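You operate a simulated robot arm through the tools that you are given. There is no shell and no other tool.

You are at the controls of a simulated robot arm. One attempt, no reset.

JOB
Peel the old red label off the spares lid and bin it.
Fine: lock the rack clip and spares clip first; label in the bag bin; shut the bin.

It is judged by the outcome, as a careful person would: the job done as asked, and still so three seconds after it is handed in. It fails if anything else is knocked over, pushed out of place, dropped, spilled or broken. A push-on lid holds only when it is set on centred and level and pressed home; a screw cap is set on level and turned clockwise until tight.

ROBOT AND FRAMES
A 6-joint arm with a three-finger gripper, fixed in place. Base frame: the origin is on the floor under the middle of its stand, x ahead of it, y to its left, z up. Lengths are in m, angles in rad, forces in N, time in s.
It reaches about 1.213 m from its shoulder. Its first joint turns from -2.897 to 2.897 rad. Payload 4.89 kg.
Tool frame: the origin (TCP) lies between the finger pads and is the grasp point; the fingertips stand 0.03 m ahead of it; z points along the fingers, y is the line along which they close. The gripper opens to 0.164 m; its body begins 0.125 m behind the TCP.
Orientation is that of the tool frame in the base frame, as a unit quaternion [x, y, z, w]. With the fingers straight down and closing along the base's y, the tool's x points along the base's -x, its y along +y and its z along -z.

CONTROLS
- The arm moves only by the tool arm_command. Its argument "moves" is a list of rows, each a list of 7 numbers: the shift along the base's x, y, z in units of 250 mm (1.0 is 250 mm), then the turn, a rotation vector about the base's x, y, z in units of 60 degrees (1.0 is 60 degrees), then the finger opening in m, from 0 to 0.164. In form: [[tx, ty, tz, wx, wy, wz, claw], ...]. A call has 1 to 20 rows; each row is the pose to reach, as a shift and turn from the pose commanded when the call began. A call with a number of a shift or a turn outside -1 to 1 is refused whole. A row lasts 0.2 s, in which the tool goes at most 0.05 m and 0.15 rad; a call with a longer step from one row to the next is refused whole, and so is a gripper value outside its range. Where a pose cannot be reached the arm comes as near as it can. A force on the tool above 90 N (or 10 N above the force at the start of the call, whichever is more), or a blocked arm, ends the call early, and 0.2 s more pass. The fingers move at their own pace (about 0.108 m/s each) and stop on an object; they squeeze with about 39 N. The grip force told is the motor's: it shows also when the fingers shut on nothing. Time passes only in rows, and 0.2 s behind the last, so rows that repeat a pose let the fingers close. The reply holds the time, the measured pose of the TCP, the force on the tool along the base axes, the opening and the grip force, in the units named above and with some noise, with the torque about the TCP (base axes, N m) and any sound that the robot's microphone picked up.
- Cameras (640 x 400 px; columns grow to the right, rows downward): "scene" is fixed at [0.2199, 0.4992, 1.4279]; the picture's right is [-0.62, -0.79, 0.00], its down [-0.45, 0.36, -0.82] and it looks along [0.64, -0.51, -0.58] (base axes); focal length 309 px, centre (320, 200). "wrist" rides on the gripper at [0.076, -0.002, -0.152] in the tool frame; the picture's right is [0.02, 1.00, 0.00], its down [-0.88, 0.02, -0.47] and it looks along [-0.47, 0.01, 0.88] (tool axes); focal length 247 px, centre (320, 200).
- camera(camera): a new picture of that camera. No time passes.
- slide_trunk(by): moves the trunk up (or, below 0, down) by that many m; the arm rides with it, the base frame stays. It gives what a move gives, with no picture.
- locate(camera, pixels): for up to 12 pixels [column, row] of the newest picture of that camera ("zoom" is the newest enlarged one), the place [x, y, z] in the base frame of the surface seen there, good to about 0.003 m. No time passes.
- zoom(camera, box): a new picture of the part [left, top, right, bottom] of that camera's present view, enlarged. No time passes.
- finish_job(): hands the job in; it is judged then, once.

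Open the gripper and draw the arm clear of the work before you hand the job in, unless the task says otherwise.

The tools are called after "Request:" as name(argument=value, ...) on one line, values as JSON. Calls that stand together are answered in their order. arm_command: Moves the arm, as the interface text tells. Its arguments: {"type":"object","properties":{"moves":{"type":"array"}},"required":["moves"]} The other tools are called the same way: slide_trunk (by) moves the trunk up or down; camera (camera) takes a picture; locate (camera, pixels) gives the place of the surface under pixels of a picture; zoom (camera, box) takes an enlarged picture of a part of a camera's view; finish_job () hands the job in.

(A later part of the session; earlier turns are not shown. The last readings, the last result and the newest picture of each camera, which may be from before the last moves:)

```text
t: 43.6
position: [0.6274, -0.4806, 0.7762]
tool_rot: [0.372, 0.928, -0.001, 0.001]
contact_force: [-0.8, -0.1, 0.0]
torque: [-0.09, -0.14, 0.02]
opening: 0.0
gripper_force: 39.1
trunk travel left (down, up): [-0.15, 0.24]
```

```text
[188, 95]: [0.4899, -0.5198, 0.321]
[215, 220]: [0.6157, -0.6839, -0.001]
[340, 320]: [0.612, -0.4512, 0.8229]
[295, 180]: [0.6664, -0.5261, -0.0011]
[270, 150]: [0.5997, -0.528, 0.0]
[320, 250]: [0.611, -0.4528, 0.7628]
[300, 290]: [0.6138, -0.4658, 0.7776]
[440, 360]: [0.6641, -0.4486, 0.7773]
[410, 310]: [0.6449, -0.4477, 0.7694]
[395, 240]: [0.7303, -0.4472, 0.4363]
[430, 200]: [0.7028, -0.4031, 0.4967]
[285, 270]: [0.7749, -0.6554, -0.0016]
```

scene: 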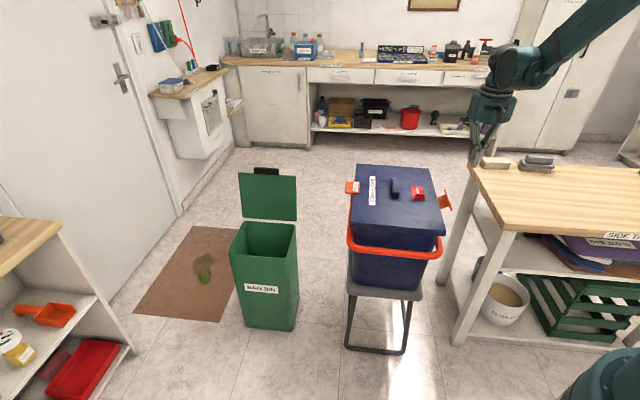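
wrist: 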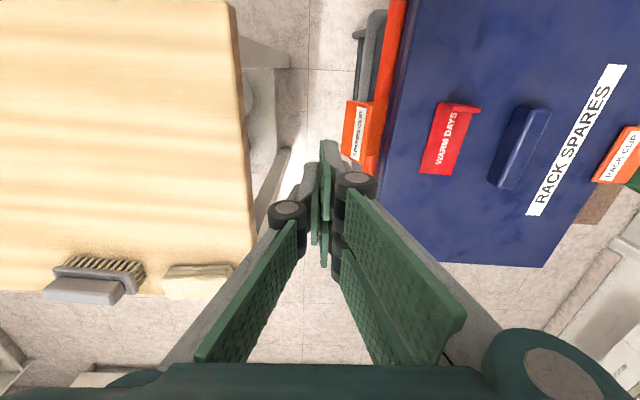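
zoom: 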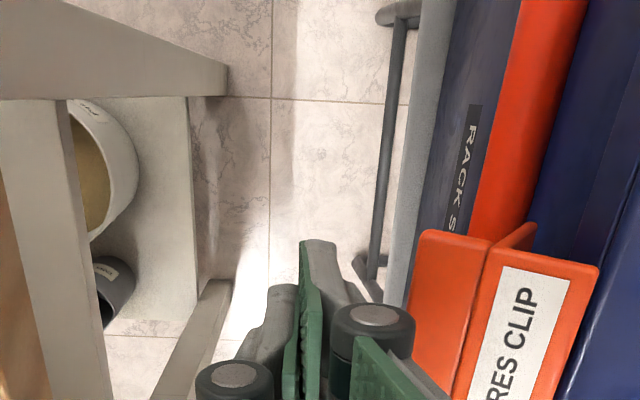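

(That locate was on the wrist zoom: the tab's outer edge is at u≈0.139, z≈0.769.) I push inward ~3 cm in total with a gentle rise, checking force.

Request:
arm_command(moves=[[0.034, 0.034, 0, 0, 0, 0, 0], [0.062, 0.062, 0.0, 0, 0, 0, 0], [0.076, 0.076, 0.012, 0, 0, 0, 0], [0.09, 0.09, 0.026, 0, 0, 0, 0]])

Request:
zoom(camera="scene", box=[420, 160, 480, 220])

Request:
zoom(camera="wrist", box=[220, 20, 440, 220])

```text
t: 44.6
position: [0.6502, -0.4565, 0.7816]
tool_rot: [0.372, 0.928, -0.002, 0.001]
contact_force: [-4.9, -6.1, 7.0]
torque: [-0.06, -0.14, -0.21]
opening: 0.0
gripper_force: 38.8
trunk travel left (down, up): [-0.15, 0.24]
```

```text
6.67 times, centred on (450, 190) of scene
```

zoom: 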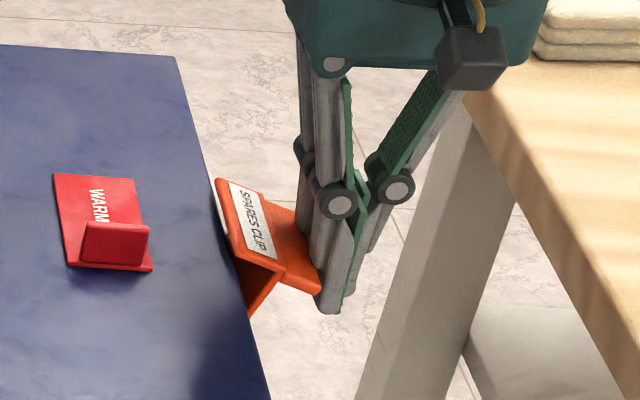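

```text
2.00 times, centred on (330, 120) of wrist
```

zoom: 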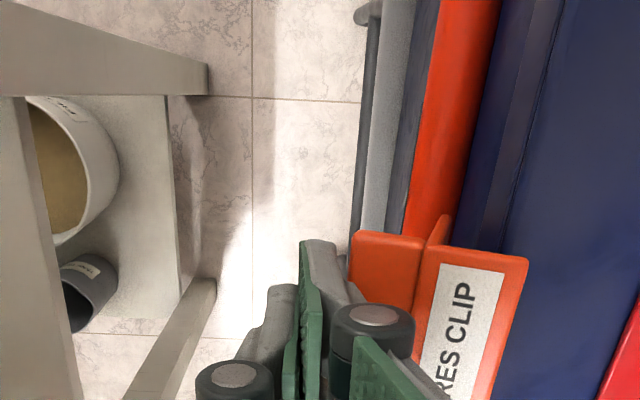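

The clip is at ~65° and the box moved slightly back toward its original place. I continue with more upward motion along the arc.

Request:
arm_command(moves=[[0.004, 0.004, 0.02, 0, 0, 0, 0], [0.012, 0.012, 0.035, 0, 0, 0, 0], [0.024, 0.024, 0.045, 0, 0, 0, 0], [0.036, 0.036, 0.05, 0, 0, 0, 0]])

Request:
zoom(camera="scene", box=[420, 160, 480, 220])

Request:
zoom(camera="wrist", box=[220, 20, 440, 220])

```text
t: 45.6
position: [0.6603, -0.4481, 0.7939]
tool_rot: [0.372, 0.928, -0.001, 0.001]
contact_force: [-0.6, 0.1, -0.3]
torque: [0.04, 0.0, -0.03]
opening: 0.0
gripper_force: 38.6
trunk travel left (down, up): [-0.15, 0.24]
```

```text
6.67 times, centred on (450, 190) of scene
```

zoom: 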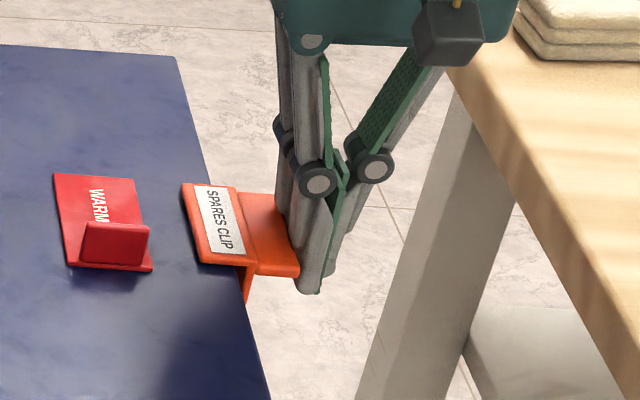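

```text
2.00 times, centred on (330, 120) of wrist
```

zoom: 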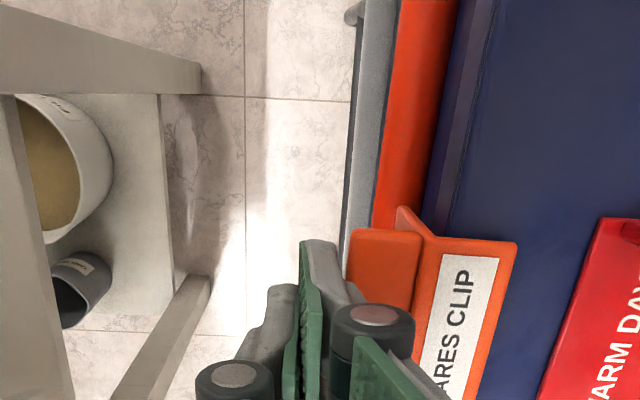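

The lip is over the lid now (~85°). A few more millimetres inward, watching force.

Request:
arm_command(moves=[[0.01, 0.01, 0.006, 0, 0, 0, 0], [0.02, 0.02, 0.01, 0, 0, 0, 0]])

Request:
zoom(camera="scene", box=[420, 160, 480, 220])

Request:
locate(camera="zoom", pixels=[[190, 195], [205, 250], [235, 220], [255, 220], [285, 260], [265, 205], [150, 180], [220, 300]])

```text
t: 46.2
position: [0.6645, -0.4437, 0.7961]
tool_rot: [0.372, 0.928, -0.002, 0.001]
contact_force: [-3.4, -2.7, 1.9]
torque: [0.0, -0.05, -0.15]
opening: 0.0002
gripper_force: 38.7
trunk travel left (down, up): [-0.15, 0.24]
```

```text
6.67 times, centred on (450, 190) of scene
```

zoom: 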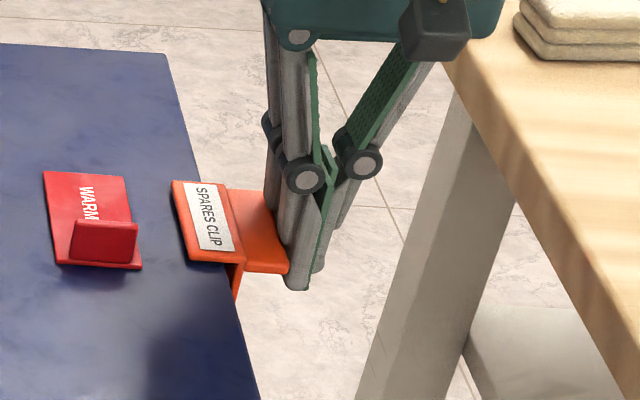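

```text
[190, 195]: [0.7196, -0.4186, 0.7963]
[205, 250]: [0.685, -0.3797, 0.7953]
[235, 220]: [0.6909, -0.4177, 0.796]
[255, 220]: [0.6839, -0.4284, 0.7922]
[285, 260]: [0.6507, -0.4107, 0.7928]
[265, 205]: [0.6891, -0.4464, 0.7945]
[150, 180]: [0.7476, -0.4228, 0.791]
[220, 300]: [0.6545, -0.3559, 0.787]
```

The spares clip lip is level on the lid (z≈0.796, tab 0.793, same as the rack clip), and the box is nearly back at its original place. I back off outward and rise.

Request:
arm_command(moves=[[-0.04, -0.04, 0.0, 0, 0, 0, 0], [-0.1, -0.1, 0.0, 0, 0, 0, 0], [-0.1, -0.1, 0.19, 0, 0, 0, 0], [-0.1, -0.1, 0.38, 0, 0, 0, 0], [-0.1, -0.1, 0.57, 0, 0, 0, 0], [-0.1, -0.1, 0.76, 0, 0, 0, 0]])

Request:
zoom(camera="scene", box=[320, 150, 480, 250])

Request:
locate(camera="zoom", pixels=[[139, 58], [424, 76], [498, 318], [120, 292], [380, 155], [362, 150], [405, 150], [375, 196], [415, 193], [440, 170], [455, 200], [485, 195]])

Request:
camera(camera="wrist")

```text
t: 47.6
position: [0.6409, -0.468, 0.9853]
tool_rot: [0.372, 0.928, -0.001, 0.0]
contact_force: [-0.2, -0.6, -0.3]
torque: [0.06, 0.15, 0.03]
opening: 0.0
gripper_force: 39.4
trunk travel left (down, up): [-0.15, 0.24]
```

```text
4.00 times, centred on (400, 200) of scene
```

zoom: 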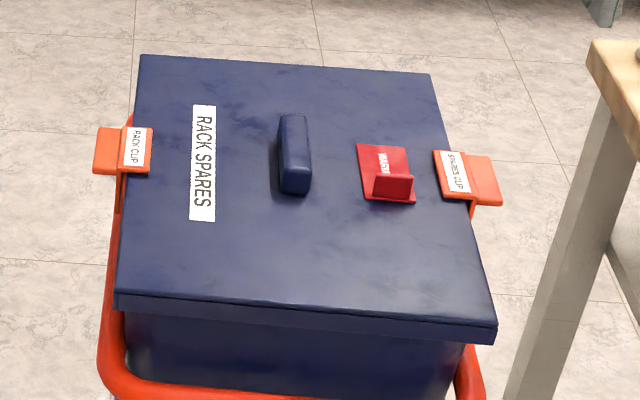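

```text
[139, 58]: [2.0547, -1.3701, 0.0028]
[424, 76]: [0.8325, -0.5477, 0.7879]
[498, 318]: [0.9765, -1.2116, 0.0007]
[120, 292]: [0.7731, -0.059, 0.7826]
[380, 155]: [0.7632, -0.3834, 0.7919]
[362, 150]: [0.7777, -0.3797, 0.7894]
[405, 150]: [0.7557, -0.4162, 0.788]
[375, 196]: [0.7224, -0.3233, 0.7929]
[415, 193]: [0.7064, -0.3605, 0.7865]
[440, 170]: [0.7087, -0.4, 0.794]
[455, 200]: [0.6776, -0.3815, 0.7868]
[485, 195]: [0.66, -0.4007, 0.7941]
```

```text
taken
```

wrist: 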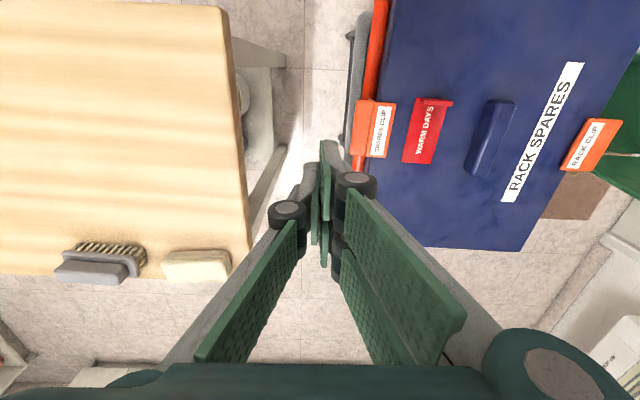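

Both clips are folded over the lid. Now the label: I zoom in on the red label and its raised flap to plan the grasp.

Request:
zoom(camera="scene", box=[402, 180, 432, 205])

Request:
locate(camera="zoom", pixels=[[155, 100], [330, 105], [360, 330], [185, 315], [215, 210], [355, 215], [215, 290], [345, 300], [285, 250], [285, 205], [250, 150], [300, 200]])

Request:
zoom(camera="wrist", box=[380, 70, 480, 180])

```text
16.00 times, centred on (417, 192) of scene
```

zoom: 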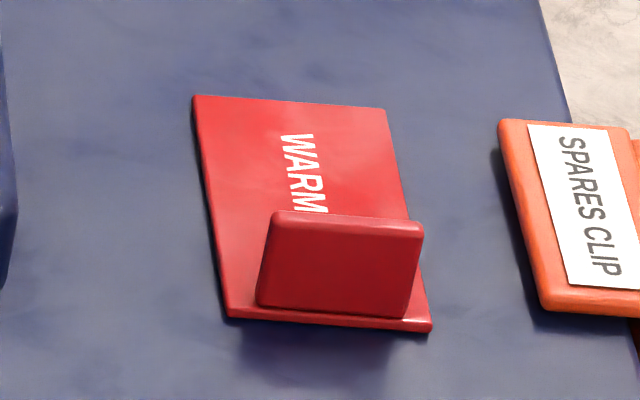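

```text
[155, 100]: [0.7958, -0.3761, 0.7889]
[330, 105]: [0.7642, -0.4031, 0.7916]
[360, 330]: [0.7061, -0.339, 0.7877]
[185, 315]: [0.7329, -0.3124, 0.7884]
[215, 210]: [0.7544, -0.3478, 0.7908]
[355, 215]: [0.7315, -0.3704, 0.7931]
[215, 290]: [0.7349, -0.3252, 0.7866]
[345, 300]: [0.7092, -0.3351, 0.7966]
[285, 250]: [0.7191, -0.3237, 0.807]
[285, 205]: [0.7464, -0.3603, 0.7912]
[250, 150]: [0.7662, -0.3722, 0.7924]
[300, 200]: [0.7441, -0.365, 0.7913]
```

```text
3.64 times, centred on (430, 125) of wrist
```

zoom: 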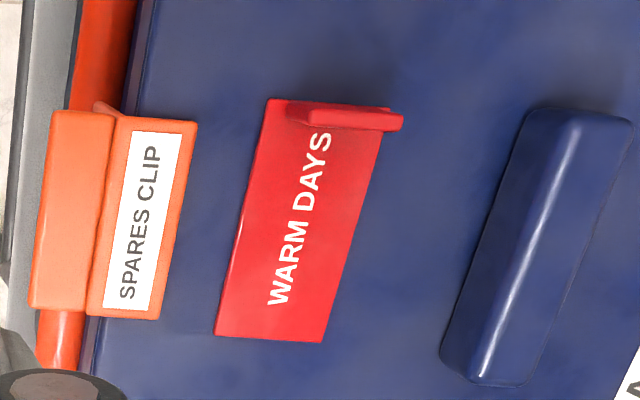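

Request:
zoom(camera="scene", box=[402, 180, 432, 205])

Request:
locate(camera="zoom", pixels=[[285, 230], [410, 240], [270, 295], [398, 308], [345, 217], [280, 216], [415, 226], [340, 270], [240, 312], [425, 325], [200, 100], [382, 112]])

```text
16.00 times, centred on (417, 192) of scene
```

zoom: 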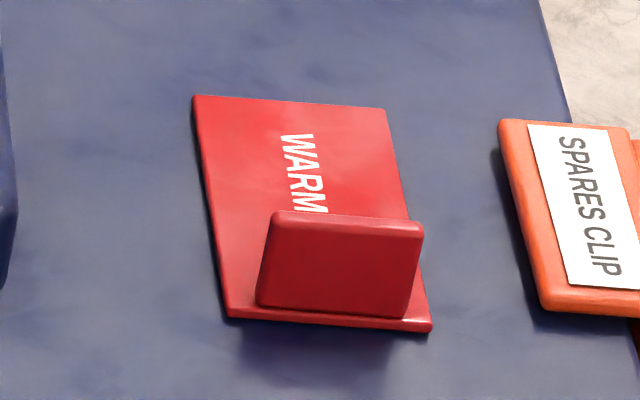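

```text
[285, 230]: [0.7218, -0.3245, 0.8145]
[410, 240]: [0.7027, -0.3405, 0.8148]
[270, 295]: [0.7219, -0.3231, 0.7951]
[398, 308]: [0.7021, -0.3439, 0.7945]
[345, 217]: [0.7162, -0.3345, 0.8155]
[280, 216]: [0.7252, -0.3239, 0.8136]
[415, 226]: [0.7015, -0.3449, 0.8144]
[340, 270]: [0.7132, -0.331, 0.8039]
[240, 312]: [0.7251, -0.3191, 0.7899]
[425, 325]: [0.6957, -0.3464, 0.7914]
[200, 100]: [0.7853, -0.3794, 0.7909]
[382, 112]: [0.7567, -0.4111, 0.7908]
```

The tab is a 0.030 m wide vertical flap centred at about (0.7135,−0.335), z 0.792–0.8155, running along 44°. I'll turn the tool to yaw ≈ +44° so the fingers close across it (single finger on the clip side) and move above it with fingers partly open.

Request:
arm_command(moves=[[0.04, 0.08, -0.02, 0, 0, 0.135, 0.03], [0.08, 0.17, -0.05, 0, 0, 0.27, 0.06], [0.13, 0.26, -0.08, 0, 0, 0.405, 0.07], [0.18, 0.35, -0.1, 0, 0, 0.54, 0.07], [0.23, 0.44, -0.1, 0, 0, 0.675, 0.07], [0.29, 0.532, -0.1, 0, 0, 0.81, 0.07]])

Request:
arm_command(moves=[[0, 0, 0, 0, 0, 0.13, 0.07], [0, 0, 0, 0, 0, 0.26, 0.07], [0, 0, 0, 0, 0, 0.39, 0.07], [0, 0, 0, 0, 0, 0.52, 0.07], [0, 0, 0, 0, 0, 0.653, 0.07], [0, 0, 0, 0, 0, 0.653, 0.07]])

Request:
camera(camera="wrist")

Request:
camera(camera="scene")

```text
t: 49.0
position: [0.713, -0.3355, 0.961]
tool_rot: [-0.044, 0.999, -0.001, 0.001]
contact_force: [-0.5, -0.6, 1.6]
torque: [0.13, -0.1, 0.02]
opening: 0.0698
gripper_force: 0.0
trunk travel left (down, up): [-0.15, 0.24]
```

```text
t: 50.4
position: [0.7123, -0.3351, 0.9618]
tool_rot: [-0.375, 0.927, 0.0, 0.002]
contact_force: [-0.2, 0.3, 0.3]
torque: [0.01, 0.01, -0.01]
opening: 0.0702
gripper_force: 0.1
trunk travel left (down, up): [-0.15, 0.24]
```

```text
taken
```

wrist: 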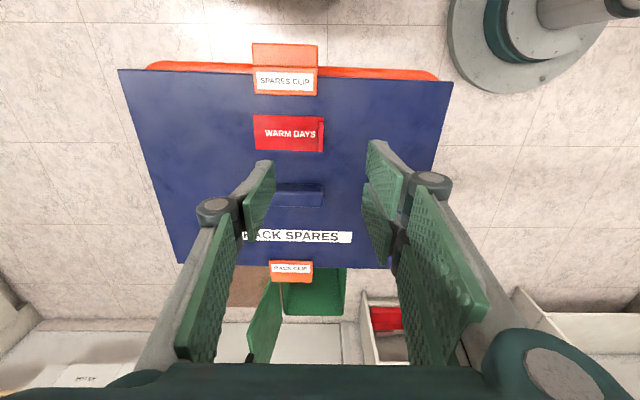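

```text
taken
```

scene: 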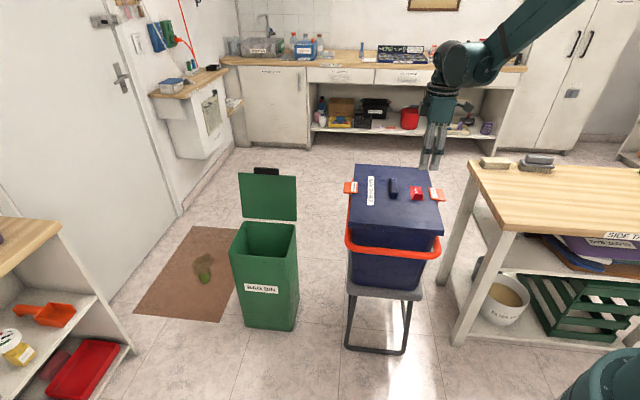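

The label with its tab at the right end sits at (290–322,133) in the wrist view. I'll locate the tab's edges precisely in a wrist zoom before descending.

Request:
zoom(camera="wrist", box=[240, 95, 340, 165])

Request:
locate(camera="zoom", pixels=[[520, 170], [520, 340], [520, 250], [540, 250], [505, 250], [95, 130], [95, 340], [545, 175], [545, 345], [490, 330]])

```text
5.71 times, centred on (290, 130) of wrist
```

zoom: 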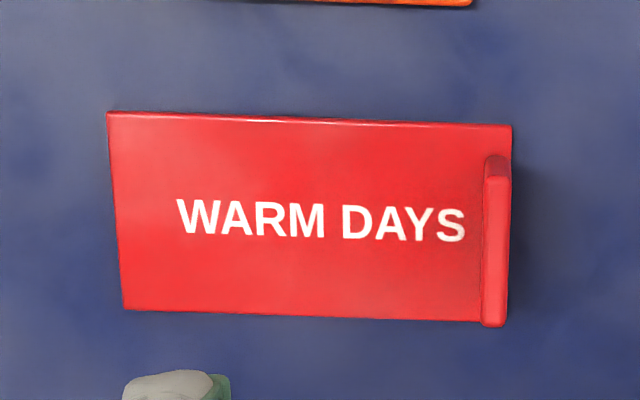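

```text
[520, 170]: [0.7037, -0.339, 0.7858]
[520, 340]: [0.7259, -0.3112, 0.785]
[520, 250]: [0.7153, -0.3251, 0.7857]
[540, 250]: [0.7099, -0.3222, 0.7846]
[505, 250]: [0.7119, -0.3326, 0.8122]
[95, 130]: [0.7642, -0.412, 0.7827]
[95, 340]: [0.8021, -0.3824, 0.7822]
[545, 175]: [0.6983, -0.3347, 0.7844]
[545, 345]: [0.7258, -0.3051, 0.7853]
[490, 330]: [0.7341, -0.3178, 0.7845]
```

Request:
locate(camera="zoom", pixels=[[499, 172], [497, 210], [496, 250], [495, 290], [493, 318], [488, 250], [506, 250], [490, 180]])

```text
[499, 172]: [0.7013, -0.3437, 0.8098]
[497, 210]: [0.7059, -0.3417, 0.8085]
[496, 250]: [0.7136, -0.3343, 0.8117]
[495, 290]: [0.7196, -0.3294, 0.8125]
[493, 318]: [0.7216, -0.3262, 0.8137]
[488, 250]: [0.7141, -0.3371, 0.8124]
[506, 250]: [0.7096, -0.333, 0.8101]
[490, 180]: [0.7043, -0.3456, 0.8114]
```

The tab centre is (0.712,−0.335), aligned with the TCP. I descend to z≈0.86 and check clearance.

Request:
arm_command(moves=[[0, 0, -0.13, 0, 0, 0, 0.07], [0, 0, -0.27, 0, 0, 0, 0.07], [0, 0, -0.4, 0, 0, 0, 0.07], [0, 0, -0.4, 0, 0, 0, 0.07]])

Request:
camera(camera="wrist")

Request:
zoom(camera="scene", box=[380, 140, 460, 220])

```text
t: 51.4
position: [0.7119, -0.3346, 0.863]
tool_rot: [-0.376, 0.927, 0.0, 0.001]
contact_force: [-0.3, -0.8, -0.8]
torque: [0.02, 0.02, -0.03]
opening: 0.0698
gripper_force: 0.0
trunk travel left (down, up): [-0.15, 0.24]
```

```text
taken
```

wrist: 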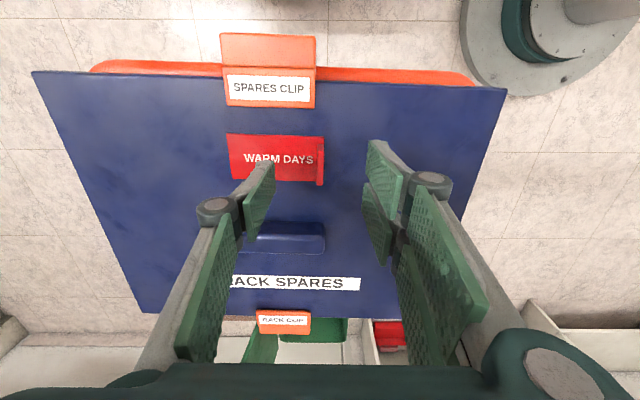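

```text
5.00 times, centred on (420, 180) of scene
```

zoom: 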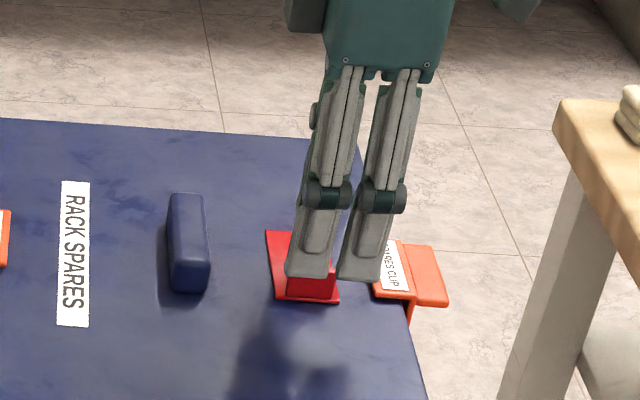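

Request:
locate(camera="zoom", pixels=[[305, 272], [355, 277], [290, 270], [372, 275], [312, 285], [330, 290]])

```text
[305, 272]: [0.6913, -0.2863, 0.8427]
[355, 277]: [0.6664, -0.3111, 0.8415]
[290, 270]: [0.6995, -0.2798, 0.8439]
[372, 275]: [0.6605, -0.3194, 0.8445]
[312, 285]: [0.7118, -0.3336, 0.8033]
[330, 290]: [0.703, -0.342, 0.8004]
```

Fingertip bottoms are 0.022 below the TCP. I descend to TCP z≈0.822 (tips ≈0.80, above the lid) and close on the tab.

Request:
arm_command(moves=[[0, 0, -0.08, 0, 0, 0, 0.07], [0, 0, -0.164, 0, 0, 0, 0.07], [0, 0, -0.164, 0, 0, 0, 0.07]])

Request:
zoom(camera="scene", box=[395, 160, 445, 210])

Request:
camera(camera="wrist")

```text
t: 52.2
position: [0.7105, -0.3355, 0.8211]
tool_rot: [-0.376, 0.927, -0.001, 0.001]
contact_force: [0.4, -1.1, 1.0]
torque: [-0.04, -0.01, 0.01]
opening: 0.0701
gripper_force: 0.0
trunk travel left (down, up): [-0.15, 0.24]
```

```text
8.00 times, centred on (420, 185) of scene
```

zoom: 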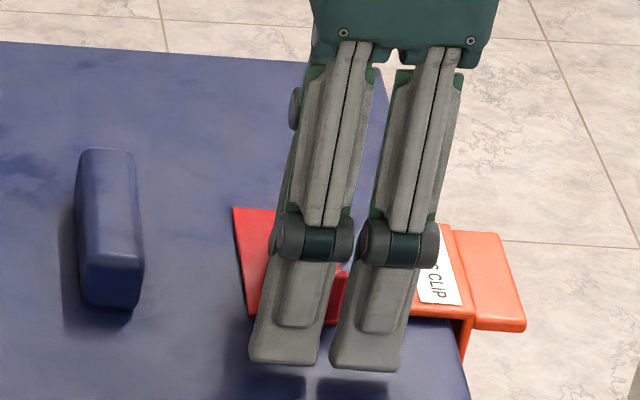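

```text
taken
```

wrist: 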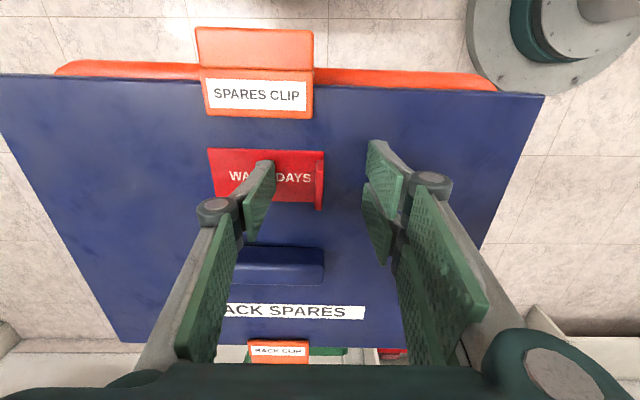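

Everything is clear: fingers straddle the tab. Now I close on it.

Request:
arm_command(moves=[[0, 0, 0, 0, 0, 0, 0.04], [0, 0, 0, 0, 0, 0, 0.0], [0, 0, 0, 0, 0, 0, 0.0], [0, 0, 0, 0, 0, 0, 0.0]])

Request:
zoom(camera="scene", box=[395, 160, 445, 210])

Request:
zoom(camera="wrist", box=[240, 120, 400, 260])

```text
t: 53.2
position: [0.7116, -0.3367, 0.8236]
tool_rot: [-0.375, 0.927, 0.0, 0.001]
contact_force: [-0.2, -0.7, -0.9]
torque: [0.0, 0.06, -0.07]
opening: 0.0059
gripper_force: 39.4
trunk travel left (down, up): [-0.15, 0.24]
```

```text
8.00 times, centred on (420, 185) of scene
```

zoom: 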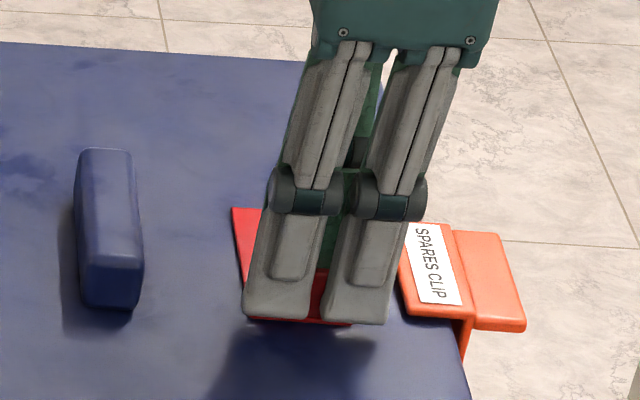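

```text
2.86 times, centred on (320, 190) of wrist
```

zoom: 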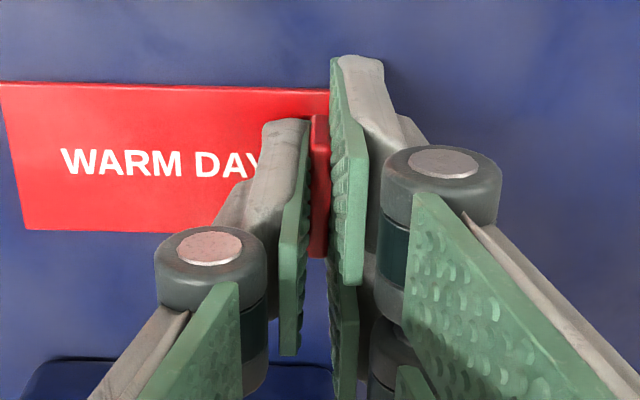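

The tab is gripped (opening 0.0059, 39 N). I pull up in small steps and watch the force.

Request:
arm_command(moves=[[0, 0, 0.01, 0, 0, 0, 0], [0, 0, 0.02, 0, 0, 0, 0], [0, 0, 0.03, 0, 0, 0, 0]])

Request:
zoom(camera="scene", box=[370, 150, 470, 230])

Request:
zoom(camera="wrist", box=[160, 60, 480, 260])

```text
t: 54.0
position: [0.713, -0.3351, 0.8291]
tool_rot: [-0.375, 0.927, -0.001, 0.0]
contact_force: [0.9, 0.3, 0.4]
torque: [0.03, 0.01, 0.01]
opening: 0.0059
gripper_force: 38.9
trunk travel left (down, up): [-0.15, 0.24]
```

```text
5.00 times, centred on (420, 190) of scene
```

zoom: 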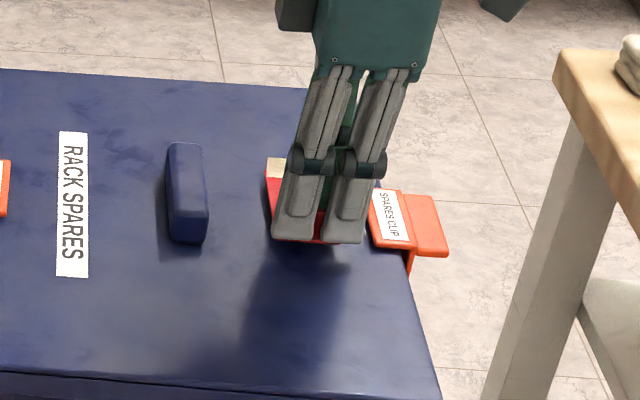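

```text
2.00 times, centred on (320, 160) of wrist
```

zoom: 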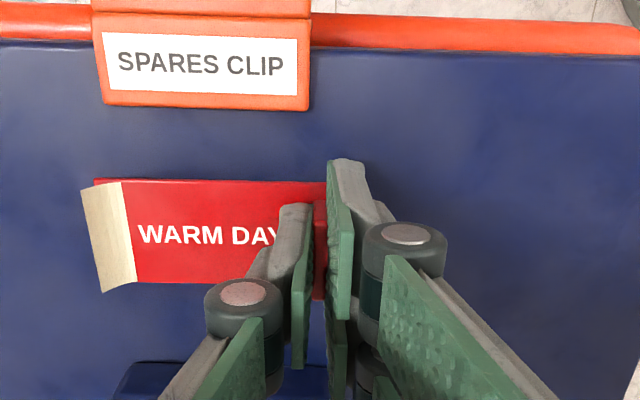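

The label has begun to peel (beige underside curling at its far end) with near-zero force. I continue pulling up slowly.

Request:
arm_command(moves=[[0, 0, 0.015, 0, 0, 0, 0], [0, 0, 0.03, 0, 0, 0, 0], [0, 0, 0.045, 0, 0, 0, 0], [0, 0, 0.06, 0, 0, 0, 0]])

Request:
zoom(camera="scene", box=[370, 150, 470, 230])

Request:
zoom(camera="wrist", box=[160, 60, 480, 260])

```text
t: 55.0
position: [0.7119, -0.3361, 0.8433]
tool_rot: [-0.375, 0.927, -0.001, 0.0]
contact_force: [-0.2, -0.4, 0.1]
torque: [0.03, 0.01, 0.03]
opening: 0.0059
gripper_force: 39.3
trunk travel left (down, up): [-0.15, 0.24]
```

```text
5.00 times, centred on (420, 190) of scene
```

zoom: 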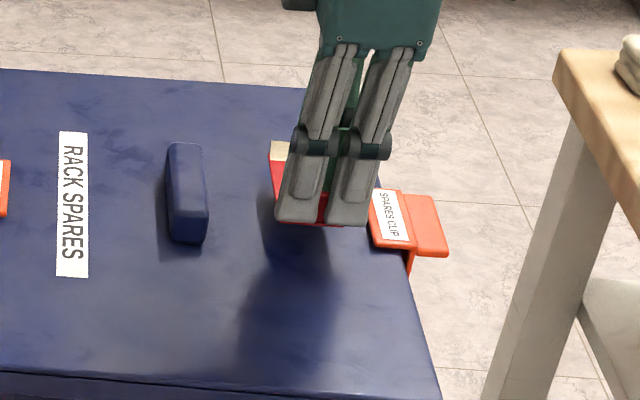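

```text
2.00 times, centred on (320, 160) of wrist
```

zoom: 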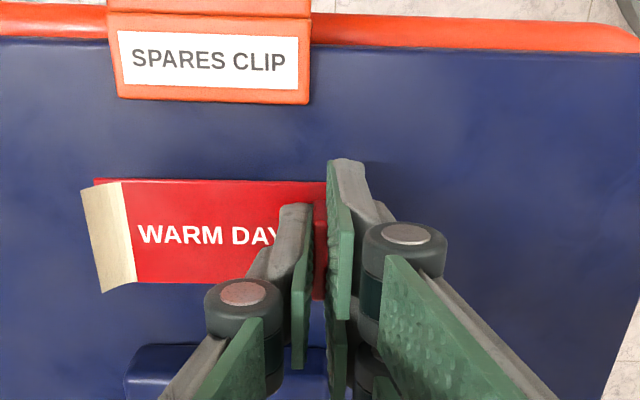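

The label is fully off the lid and hangs in the gripper (it no longer moves with the lid in the picture). I lift it high and then look at the bin geometry.

Request:
arm_command(moves=[[0, 0, 0.1, 0, 0, 0, 0], [0, 0, 0.24, 0, 0, 0, 0], [0, 0, 0.4, 0, 0, 0, 0], [0, 0, 0.56, 0, 0, 0, 0], [0, 0, 0.7, 0, 0, 0, 0]])

Request:
camera(camera="scene")

Request:
zoom(camera="scene", box=[210, 155, 330, 285])

Request:
camera(camera="wrist")

```text
t: 56.2
position: [0.7108, -0.3349, 1.02]
tool_rot: [-0.375, 0.927, 0.0, 0.001]
contact_force: [0.9, -0.8, -0.1]
torque: [0.03, 0.11, 0.0]
opening: 0.0058
gripper_force: 38.8
trunk travel left (down, up): [-0.15, 0.24]
```

```text
taken
```

scene: 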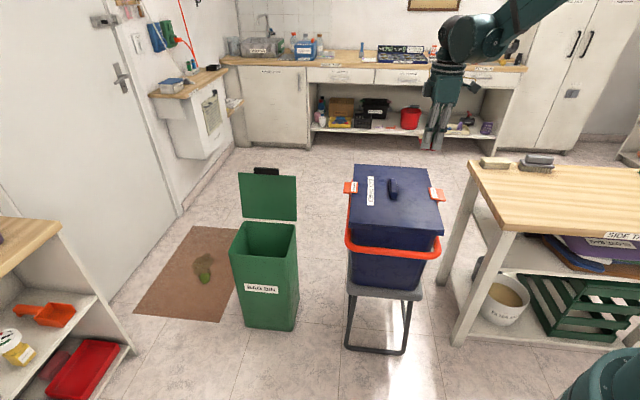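

```text
3.08 times, centred on (270, 220) of scene
```

zoom: 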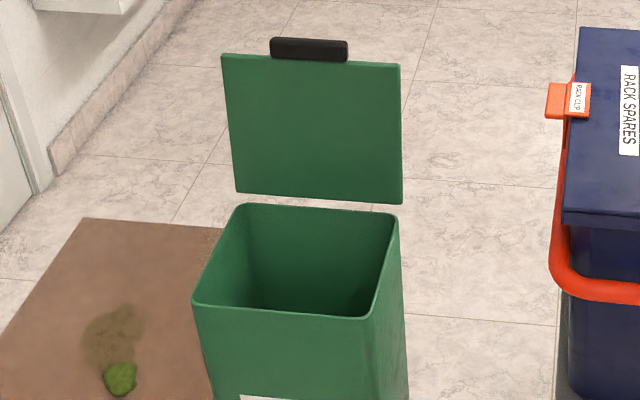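

```text
taken
```

wrist: 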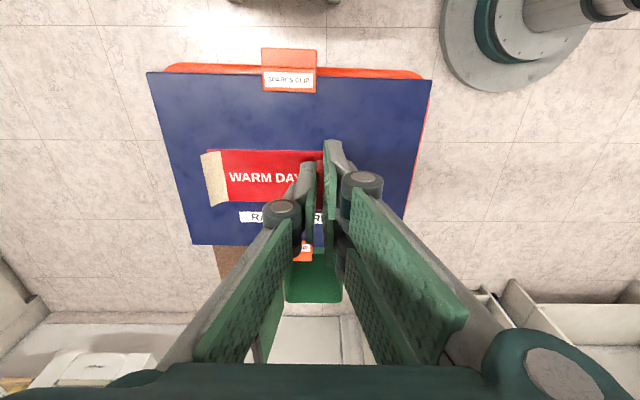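

The label is held and the lid is bare. I'll measure the bin rim and lid corners in the scene zoom.

Request:
zoom(camera="scene", box=[210, 155, 330, 285])

Request:
locate(camera="zoom", pixels=[[197, 306], [366, 320], [394, 216], [243, 209], [226, 60], [396, 70], [398, 198], [240, 187], [285, 48], [335, 52], [310, 130], [280, 315]])

Request:
locate(camera="zoom", pixels=[[310, 190], [310, 70], [320, 205], [320, 212], [220, 255], [383, 260], [200, 340], [370, 350], [398, 240], [300, 280], [305, 45], [305, 58]])

```text
3.08 times, centred on (270, 220) of scene
```

zoom: 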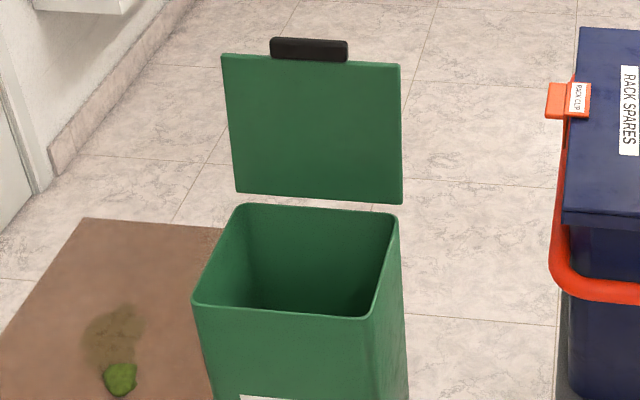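

```text
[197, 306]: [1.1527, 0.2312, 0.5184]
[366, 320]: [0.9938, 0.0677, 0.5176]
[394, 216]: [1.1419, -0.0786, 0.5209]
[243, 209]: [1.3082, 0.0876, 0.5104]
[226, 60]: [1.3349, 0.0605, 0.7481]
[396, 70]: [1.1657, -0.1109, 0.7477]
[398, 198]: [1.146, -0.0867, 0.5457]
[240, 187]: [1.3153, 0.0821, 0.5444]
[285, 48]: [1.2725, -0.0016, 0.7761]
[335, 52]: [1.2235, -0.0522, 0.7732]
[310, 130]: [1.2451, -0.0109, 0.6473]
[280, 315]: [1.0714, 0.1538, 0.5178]
```

```text
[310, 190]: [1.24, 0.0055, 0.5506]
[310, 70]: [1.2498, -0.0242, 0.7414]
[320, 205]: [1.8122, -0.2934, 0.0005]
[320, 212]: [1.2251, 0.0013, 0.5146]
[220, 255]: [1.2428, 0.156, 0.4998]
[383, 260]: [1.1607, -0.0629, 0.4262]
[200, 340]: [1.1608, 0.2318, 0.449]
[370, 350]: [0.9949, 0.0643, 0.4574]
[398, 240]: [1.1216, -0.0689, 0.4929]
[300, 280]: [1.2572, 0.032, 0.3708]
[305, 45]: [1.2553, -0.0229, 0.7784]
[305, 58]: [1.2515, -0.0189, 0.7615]
```

Bin opening is centred at (1.149,0.076) with rim z≈0.52; the lid stands at the back leaning ~8° past vertical. I carry the label over: first rotate yaw to 0 while moving toward the bin at z≈1.0.

Request:
arm_command(moves=[[0.09, 0.16, 0, 0, 0, -0.122, 0], [0.18, 0.32, 0, 0, 0, -0.244, 0], [0.27, 0.48, 0, 0, 0, -0.367, 0], [0.36, 0.64, 0, 0, 0, -0.489, 0], [0.46, 0.8, 0, 0, 0, -0.611, 0], [0.556, 0.96, 0, 0, 0, -0.733, 0]])

Request:
arm_command(moves=[[0.08, 0.15, 0, 0, -0.117, 0, 0], [0.16, 0.3, 0, 0, -0.233, 0, 0], [0.24, 0.45, 0, 0, -0.35, 0, 0], [0.32, 0.6, 0, 0, -0.467, 0, 0], [0.4, 0.74, 0, 0, -0.583, 0, 0]])

Request:
camera(camera="scene")

Request:
camera(camera="wrist")

```text
t: 57.6
position: [0.8486, -0.0955, 1.0184]
tool_rot: [0.0, 1.0, -0.001, 0.001]
contact_force: [-0.1, -1.5, -1.2]
torque: [0.22, -0.14, -0.01]
opening: 0.0057
gripper_force: 39.4
trunk travel left (down, up): [-0.15, 0.24]
```

```text
t: 58.8
position: [0.9536, 0.0876, 1.0201]
tool_rot: [-0.001, 0.953, -0.001, 0.302]
contact_force: [-0.7, -1.2, 0.4]
torque: [0.21, -0.01, 0.1]
opening: 0.0061
gripper_force: 39.1
trunk travel left (down, up): [-0.15, 0.24]
```

```text
taken
```

scene: 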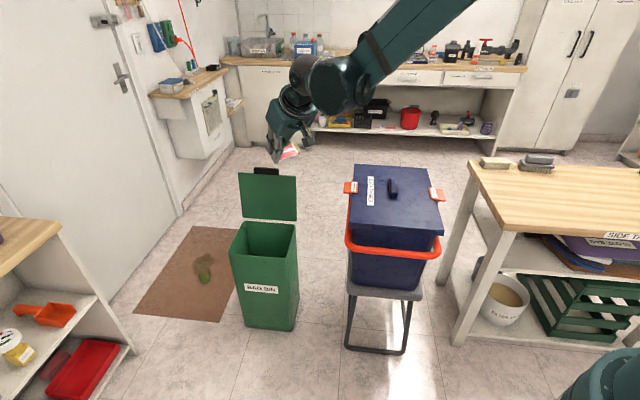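

```text
taken
```

wrist: 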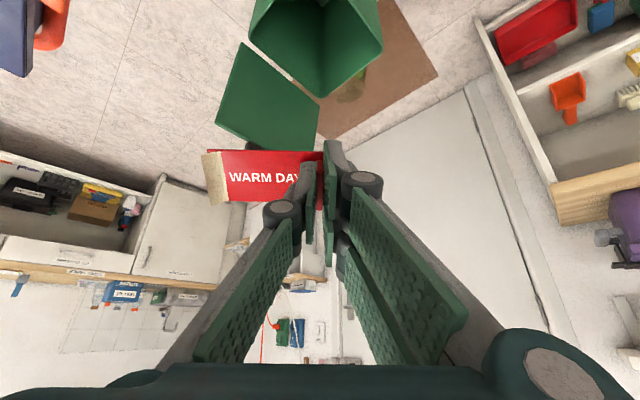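

Label is hanging clear. I move down and forward to above the bin mouth.

Request:
arm_command(moves=[[0.07, 0.02, -0.147, 0, 0, 0, 0], [0.14, 0.04, -0.293, 0, 0, 0, 0], [0.21, 0.06, -0.44, 0, 0, 0, 0], [0.28, 0.08, -0.587, 0, 0, 0, 0], [0.35, 0.1, -0.733, 0, 0, 0, 0], [0.426, 0.11, -0.88, 0, 0, 0, 0]])

Request:
arm_command(moves=[[0.06, 0, -0.12, 0, 0, 0, 0], [0.12, 0, -0.28, 0, 0, 0, 0], [0.18, 0, -0.44, 0, 0, 0, 0], [0.24, 0, -0.6, 0, 0, 0, 0], [0.3, 0, -0.76, 0, 0, 0, 0], [0.32, 0, -0.88, 0, 0, 0, 0]])

Request:
zoom(camera="scene", box=[190, 120, 350, 300])

Request:
camera(camera="wrist")

```text
t: 60.2
position: [1.0601, 0.1178, 0.7991]
tool_rot: [0.0, 0.953, -0.001, 0.302]
contact_force: [-2.3, -0.3, 1.7]
torque: [0.03, -0.07, -0.01]
opening: 0.0058
gripper_force: 38.7
trunk travel left (down, up): [-0.15, 0.24]
```

```text
t: 61.6
position: [1.1351, 0.1174, 0.5793]
tool_rot: [0.0, 0.953, -0.001, 0.302]
contact_force: [-0.4, 0.5, 1.3]
torque: [0.02, 0.05, 0.04]
opening: 0.0058
gripper_force: 38.6
trunk travel left (down, up): [-0.15, 0.24]
```

```text
2.22 times, centred on (270, 210) of scene
```

zoom: 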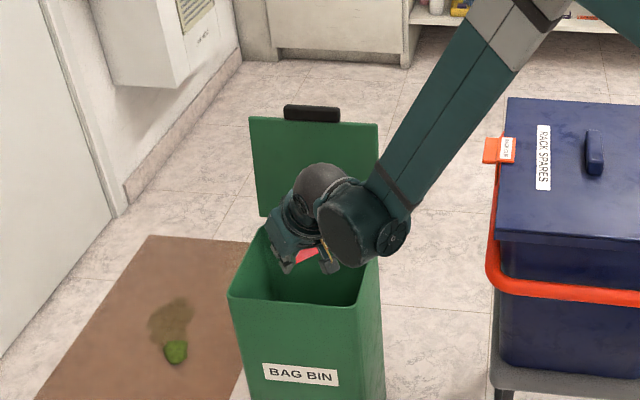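

```text
taken
```

wrist: 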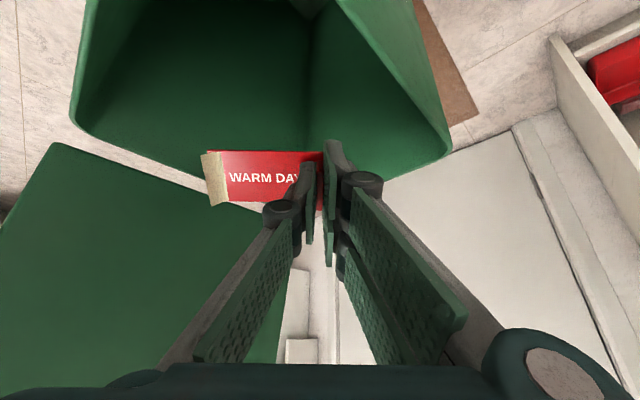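

I verify the label's position over the mouth via the wrist view (label at (215–320,155–205)).

Request:
locate(camera="wrist", pixels=[[215, 155], [225, 200], [260, 160], [260, 195], [210, 190], [100, 135], [440, 150], [320, 180]])

```text
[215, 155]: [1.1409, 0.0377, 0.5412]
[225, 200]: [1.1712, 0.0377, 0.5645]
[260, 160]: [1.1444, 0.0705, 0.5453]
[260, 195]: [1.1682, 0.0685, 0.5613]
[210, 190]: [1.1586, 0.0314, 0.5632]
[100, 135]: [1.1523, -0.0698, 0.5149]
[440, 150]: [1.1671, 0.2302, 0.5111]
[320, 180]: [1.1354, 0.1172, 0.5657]
```

The label hangs right over the mouth. I lower 5 cm so it's at rim level, then open the fingers to drop it.

Request:
arm_command(moves=[[0, 0, -0.1, 0, 0, 0, 0], [0, 0, -0.2, 0, 0, 0, 0], [0, 0, -0.2, 0, 0, 0, 0], [0, 0, -0.2, 0, 0, 0, 0.03], [0, 0, -0.2, 0, 0, 0, 0.06], [0, 0, -0.2, 0, 0, 0, 0.06], [0, 0, -0.2, 0, 0, 0, 0.06]])

Request:
camera(camera="wrist")

Request:
zoom(camera="scene", box=[190, 120, 350, 300])

```text
t: 63.2
position: [1.1369, 0.1169, 0.5281]
tool_rot: [0.0, 0.954, -0.002, 0.3]
contact_force: [1.0, 0.1, 0.6]
torque: [0.0, -0.01, 0.01]
opening: 0.0599
gripper_force: 0.0
trunk travel left (down, up): [-0.15, 0.24]
```

```text
taken
```

wrist: 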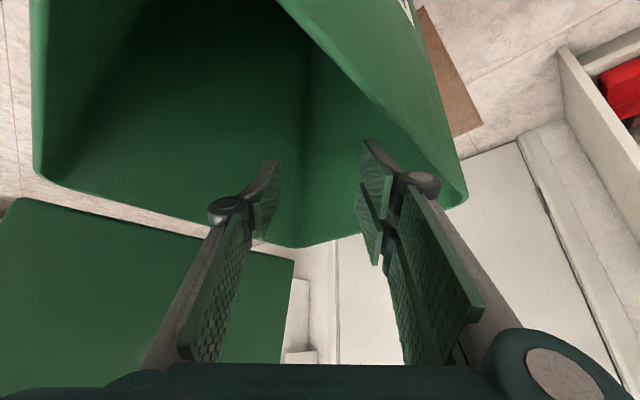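

```text
2.22 times, centred on (270, 210) of scene
```

zoom: 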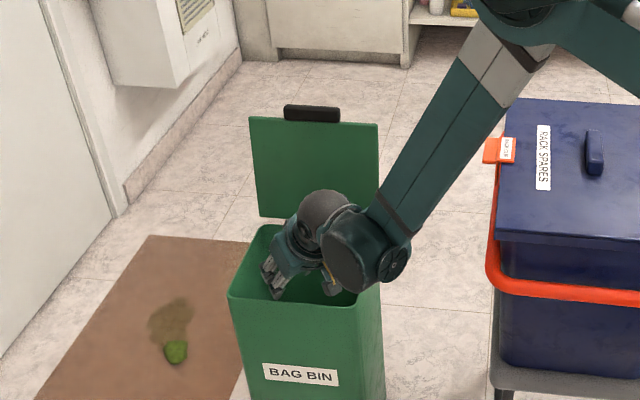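

The label has dropped. I rise straight up out of the bin, then look down into it.

Request:
arm_command(moves=[[0, 0, 0.15, 0, 0, 0, 0.06], [0, 0, 0.32, 0, 0, 0, 0.06], [-0.06, 0, 0.5, 0, 0, 0, 0.06], [-0.14, 0, 0.67, 0, 0, 0, 0.04], [-0.24, 0, 0.82, 0, 0, 0, 0.0], [-0.36, 0, 0.94, 0, 0, 0, 0.0]])

Request:
camera(camera="wrist")

Request:
camera(camera="scene")

```text
t: 64.6
position: [1.0473, 0.1163, 0.7635]
tool_rot: [-0.001, 0.954, -0.001, 0.301]
contact_force: [0.6, -0.6, -2.1]
torque: [0.0, 0.06, 0.01]
opening: 0.0
gripper_force: 39.0
trunk travel left (down, up): [-0.15, 0.24]
```

```text
taken
```

wrist: 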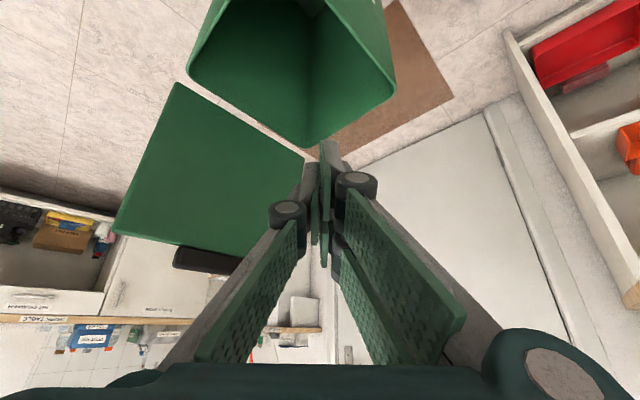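

```text
taken
```

scene: 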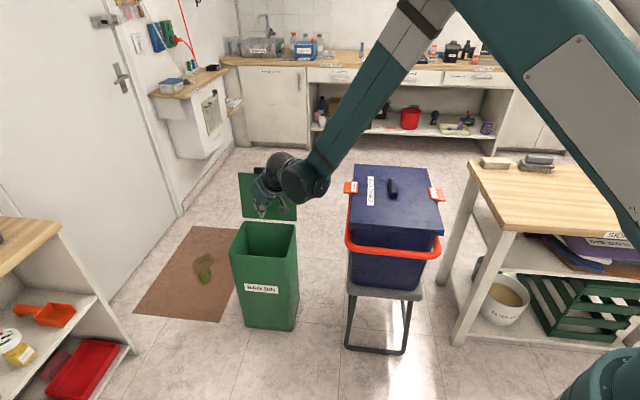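

No red on the floor near the bin. I'll zoom into the bin from both cameras to confirm the label is inside.

Request:
zoom(camera="wrist", box=[170, 0, 420, 160])

Request:
zoom(camera="scene", box=[200, 150, 340, 345])

```text
2.50 times, centred on (295, 80) of wrist
```

zoom: 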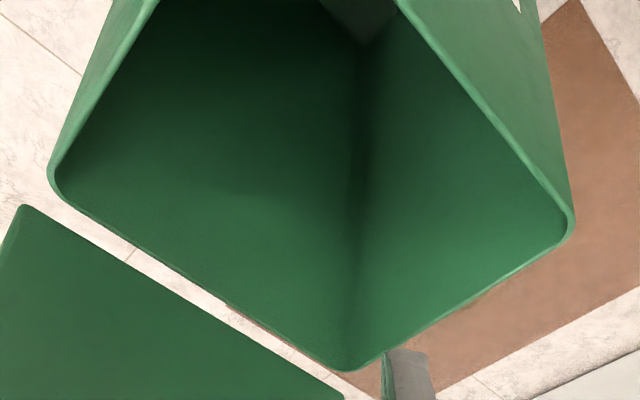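

```text
2.05 times, centred on (270, 248) of scene
```

zoom: 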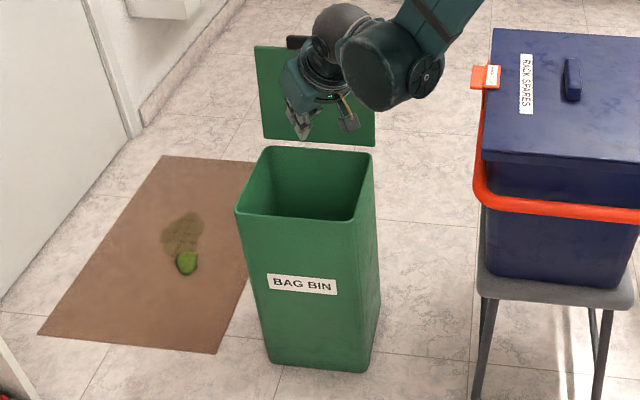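

The dark bin floor isn't visible at this angle. I straighten the tool over the mouth to look down into it.

Request:
arm_command(moves=[[0.05, -0.03, 0.02, 0, 0.117, 0, 0], [0.1, -0.06, 0.04, 0, 0.233, 0, 0], [0.16, -0.1, 0.06, 0, 0.35, 0, 0], [0.22, -0.13, 0.08, 0, 0.467, 0, 0], [0.28, -0.15, 0.1, 0, 0.583, 0, 0]])

Request:
camera(camera="wrist")

Request:
camera(camera="scene")

```text
t: 65.8
position: [1.118, 0.0814, 0.7892]
tool_rot: [-0.001, 1.0, 0.0, 0.001]
contact_force: [-1.1, 0.3, 1.0]
torque: [-0.01, -0.2, -0.03]
opening: 0.0004
gripper_force: 38.9
trunk travel left (down, up): [-0.15, 0.24]
```

```text
taken
```

wrist: 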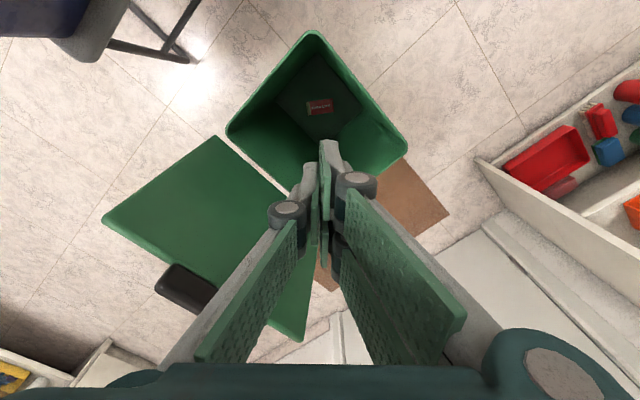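

```text
taken
```

scene: 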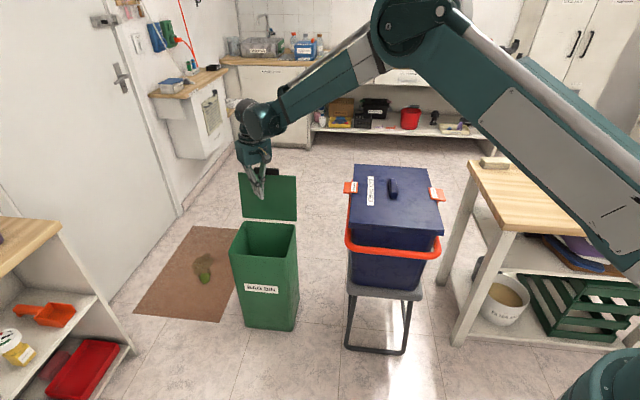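

The red label lies on the bin floor (wrist (320,106)). Now to shut the lid: I'll go up and around to the right, then come down behind the lid near its right end with a vertical tool, yaw +45°.

Request:
arm_command(moves=[[-0.07, 0, 0.15, 0, 0, 0, 0], [-0.14, 0, 0.33, 0, 0, 0, 0], [-0.21, 0, 0.51, 0, 0, 0, 0], [-0.28, 0, 0.68, 0, 0, 0, 0], [-0.28, 0, 0.76, 0, 0, 0, 0]])

Request:
arm_command(moves=[[0.02, -0.14, 0, 0, 0, 0.107, 0], [0.04, -0.28, 0, 0, 0, 0.214, 0], [0.06, -0.42, 0, 0, 0, 0.321, 0], [0.1, -0.56, 0, 0, 0, 0.429, 0], [0.14, -0.7, 0, 0, 0, 0.536, 0], [0.18, -0.84, 0, 0, 0, 0.643, 0], [0.24, -0.98, 0, 0, 0, 0.75, 0]])

Request:
arm_command(moves=[[0.1, 0.02, 0, 0, 0, 0, 0], [0.2, 0.05, 0, 0, 0, 0, 0], [0.3, 0.08, 0, 0, 0, 0, 0], [0.4, 0.12, 0, 0, 0, 0, 0], [0.5, 0.15, 0, 0, 0, 0, 0]])

Request:
camera(camera="scene")

Request:
camera(camera="wrist")

```text
t: 67.0
position: [1.0486, 0.0819, 0.9803]
tool_rot: [-0.001, 1.0, 0.0, 0.001]
contact_force: [-0.3, 0.9, -0.2]
torque: [0.0, -0.02, 0.03]
opening: 0.0002
gripper_force: 38.8
trunk travel left (down, up): [-0.15, 0.24]
```

```text
t: 68.6
position: [1.1062, -0.1653, 0.9787]
tool_rot: [-0.384, 0.923, -0.001, 0.001]
contact_force: [-0.9, 2.1, 1.6]
torque: [-0.23, -0.08, -0.03]
opening: 0.0001
gripper_force: 39.1
trunk travel left (down, up): [-0.15, 0.24]
```

```text
t: 69.8
position: [1.2326, -0.1294, 0.9807]
tool_rot: [-0.383, 0.924, 0.0, 0.002]
contact_force: [-0.9, -2.3, 1.7]
torque: [0.05, -0.19, 0.03]
opening: 0.0001
gripper_force: 38.5
trunk travel left (down, up): [-0.15, 0.24]
```

```text
taken
```

scene: 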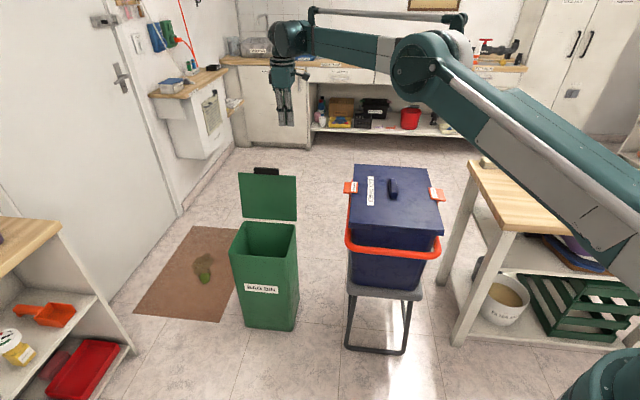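

```text
taken
```

wrist: 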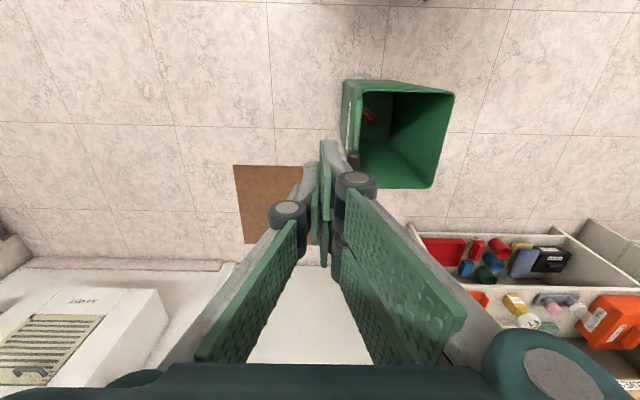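

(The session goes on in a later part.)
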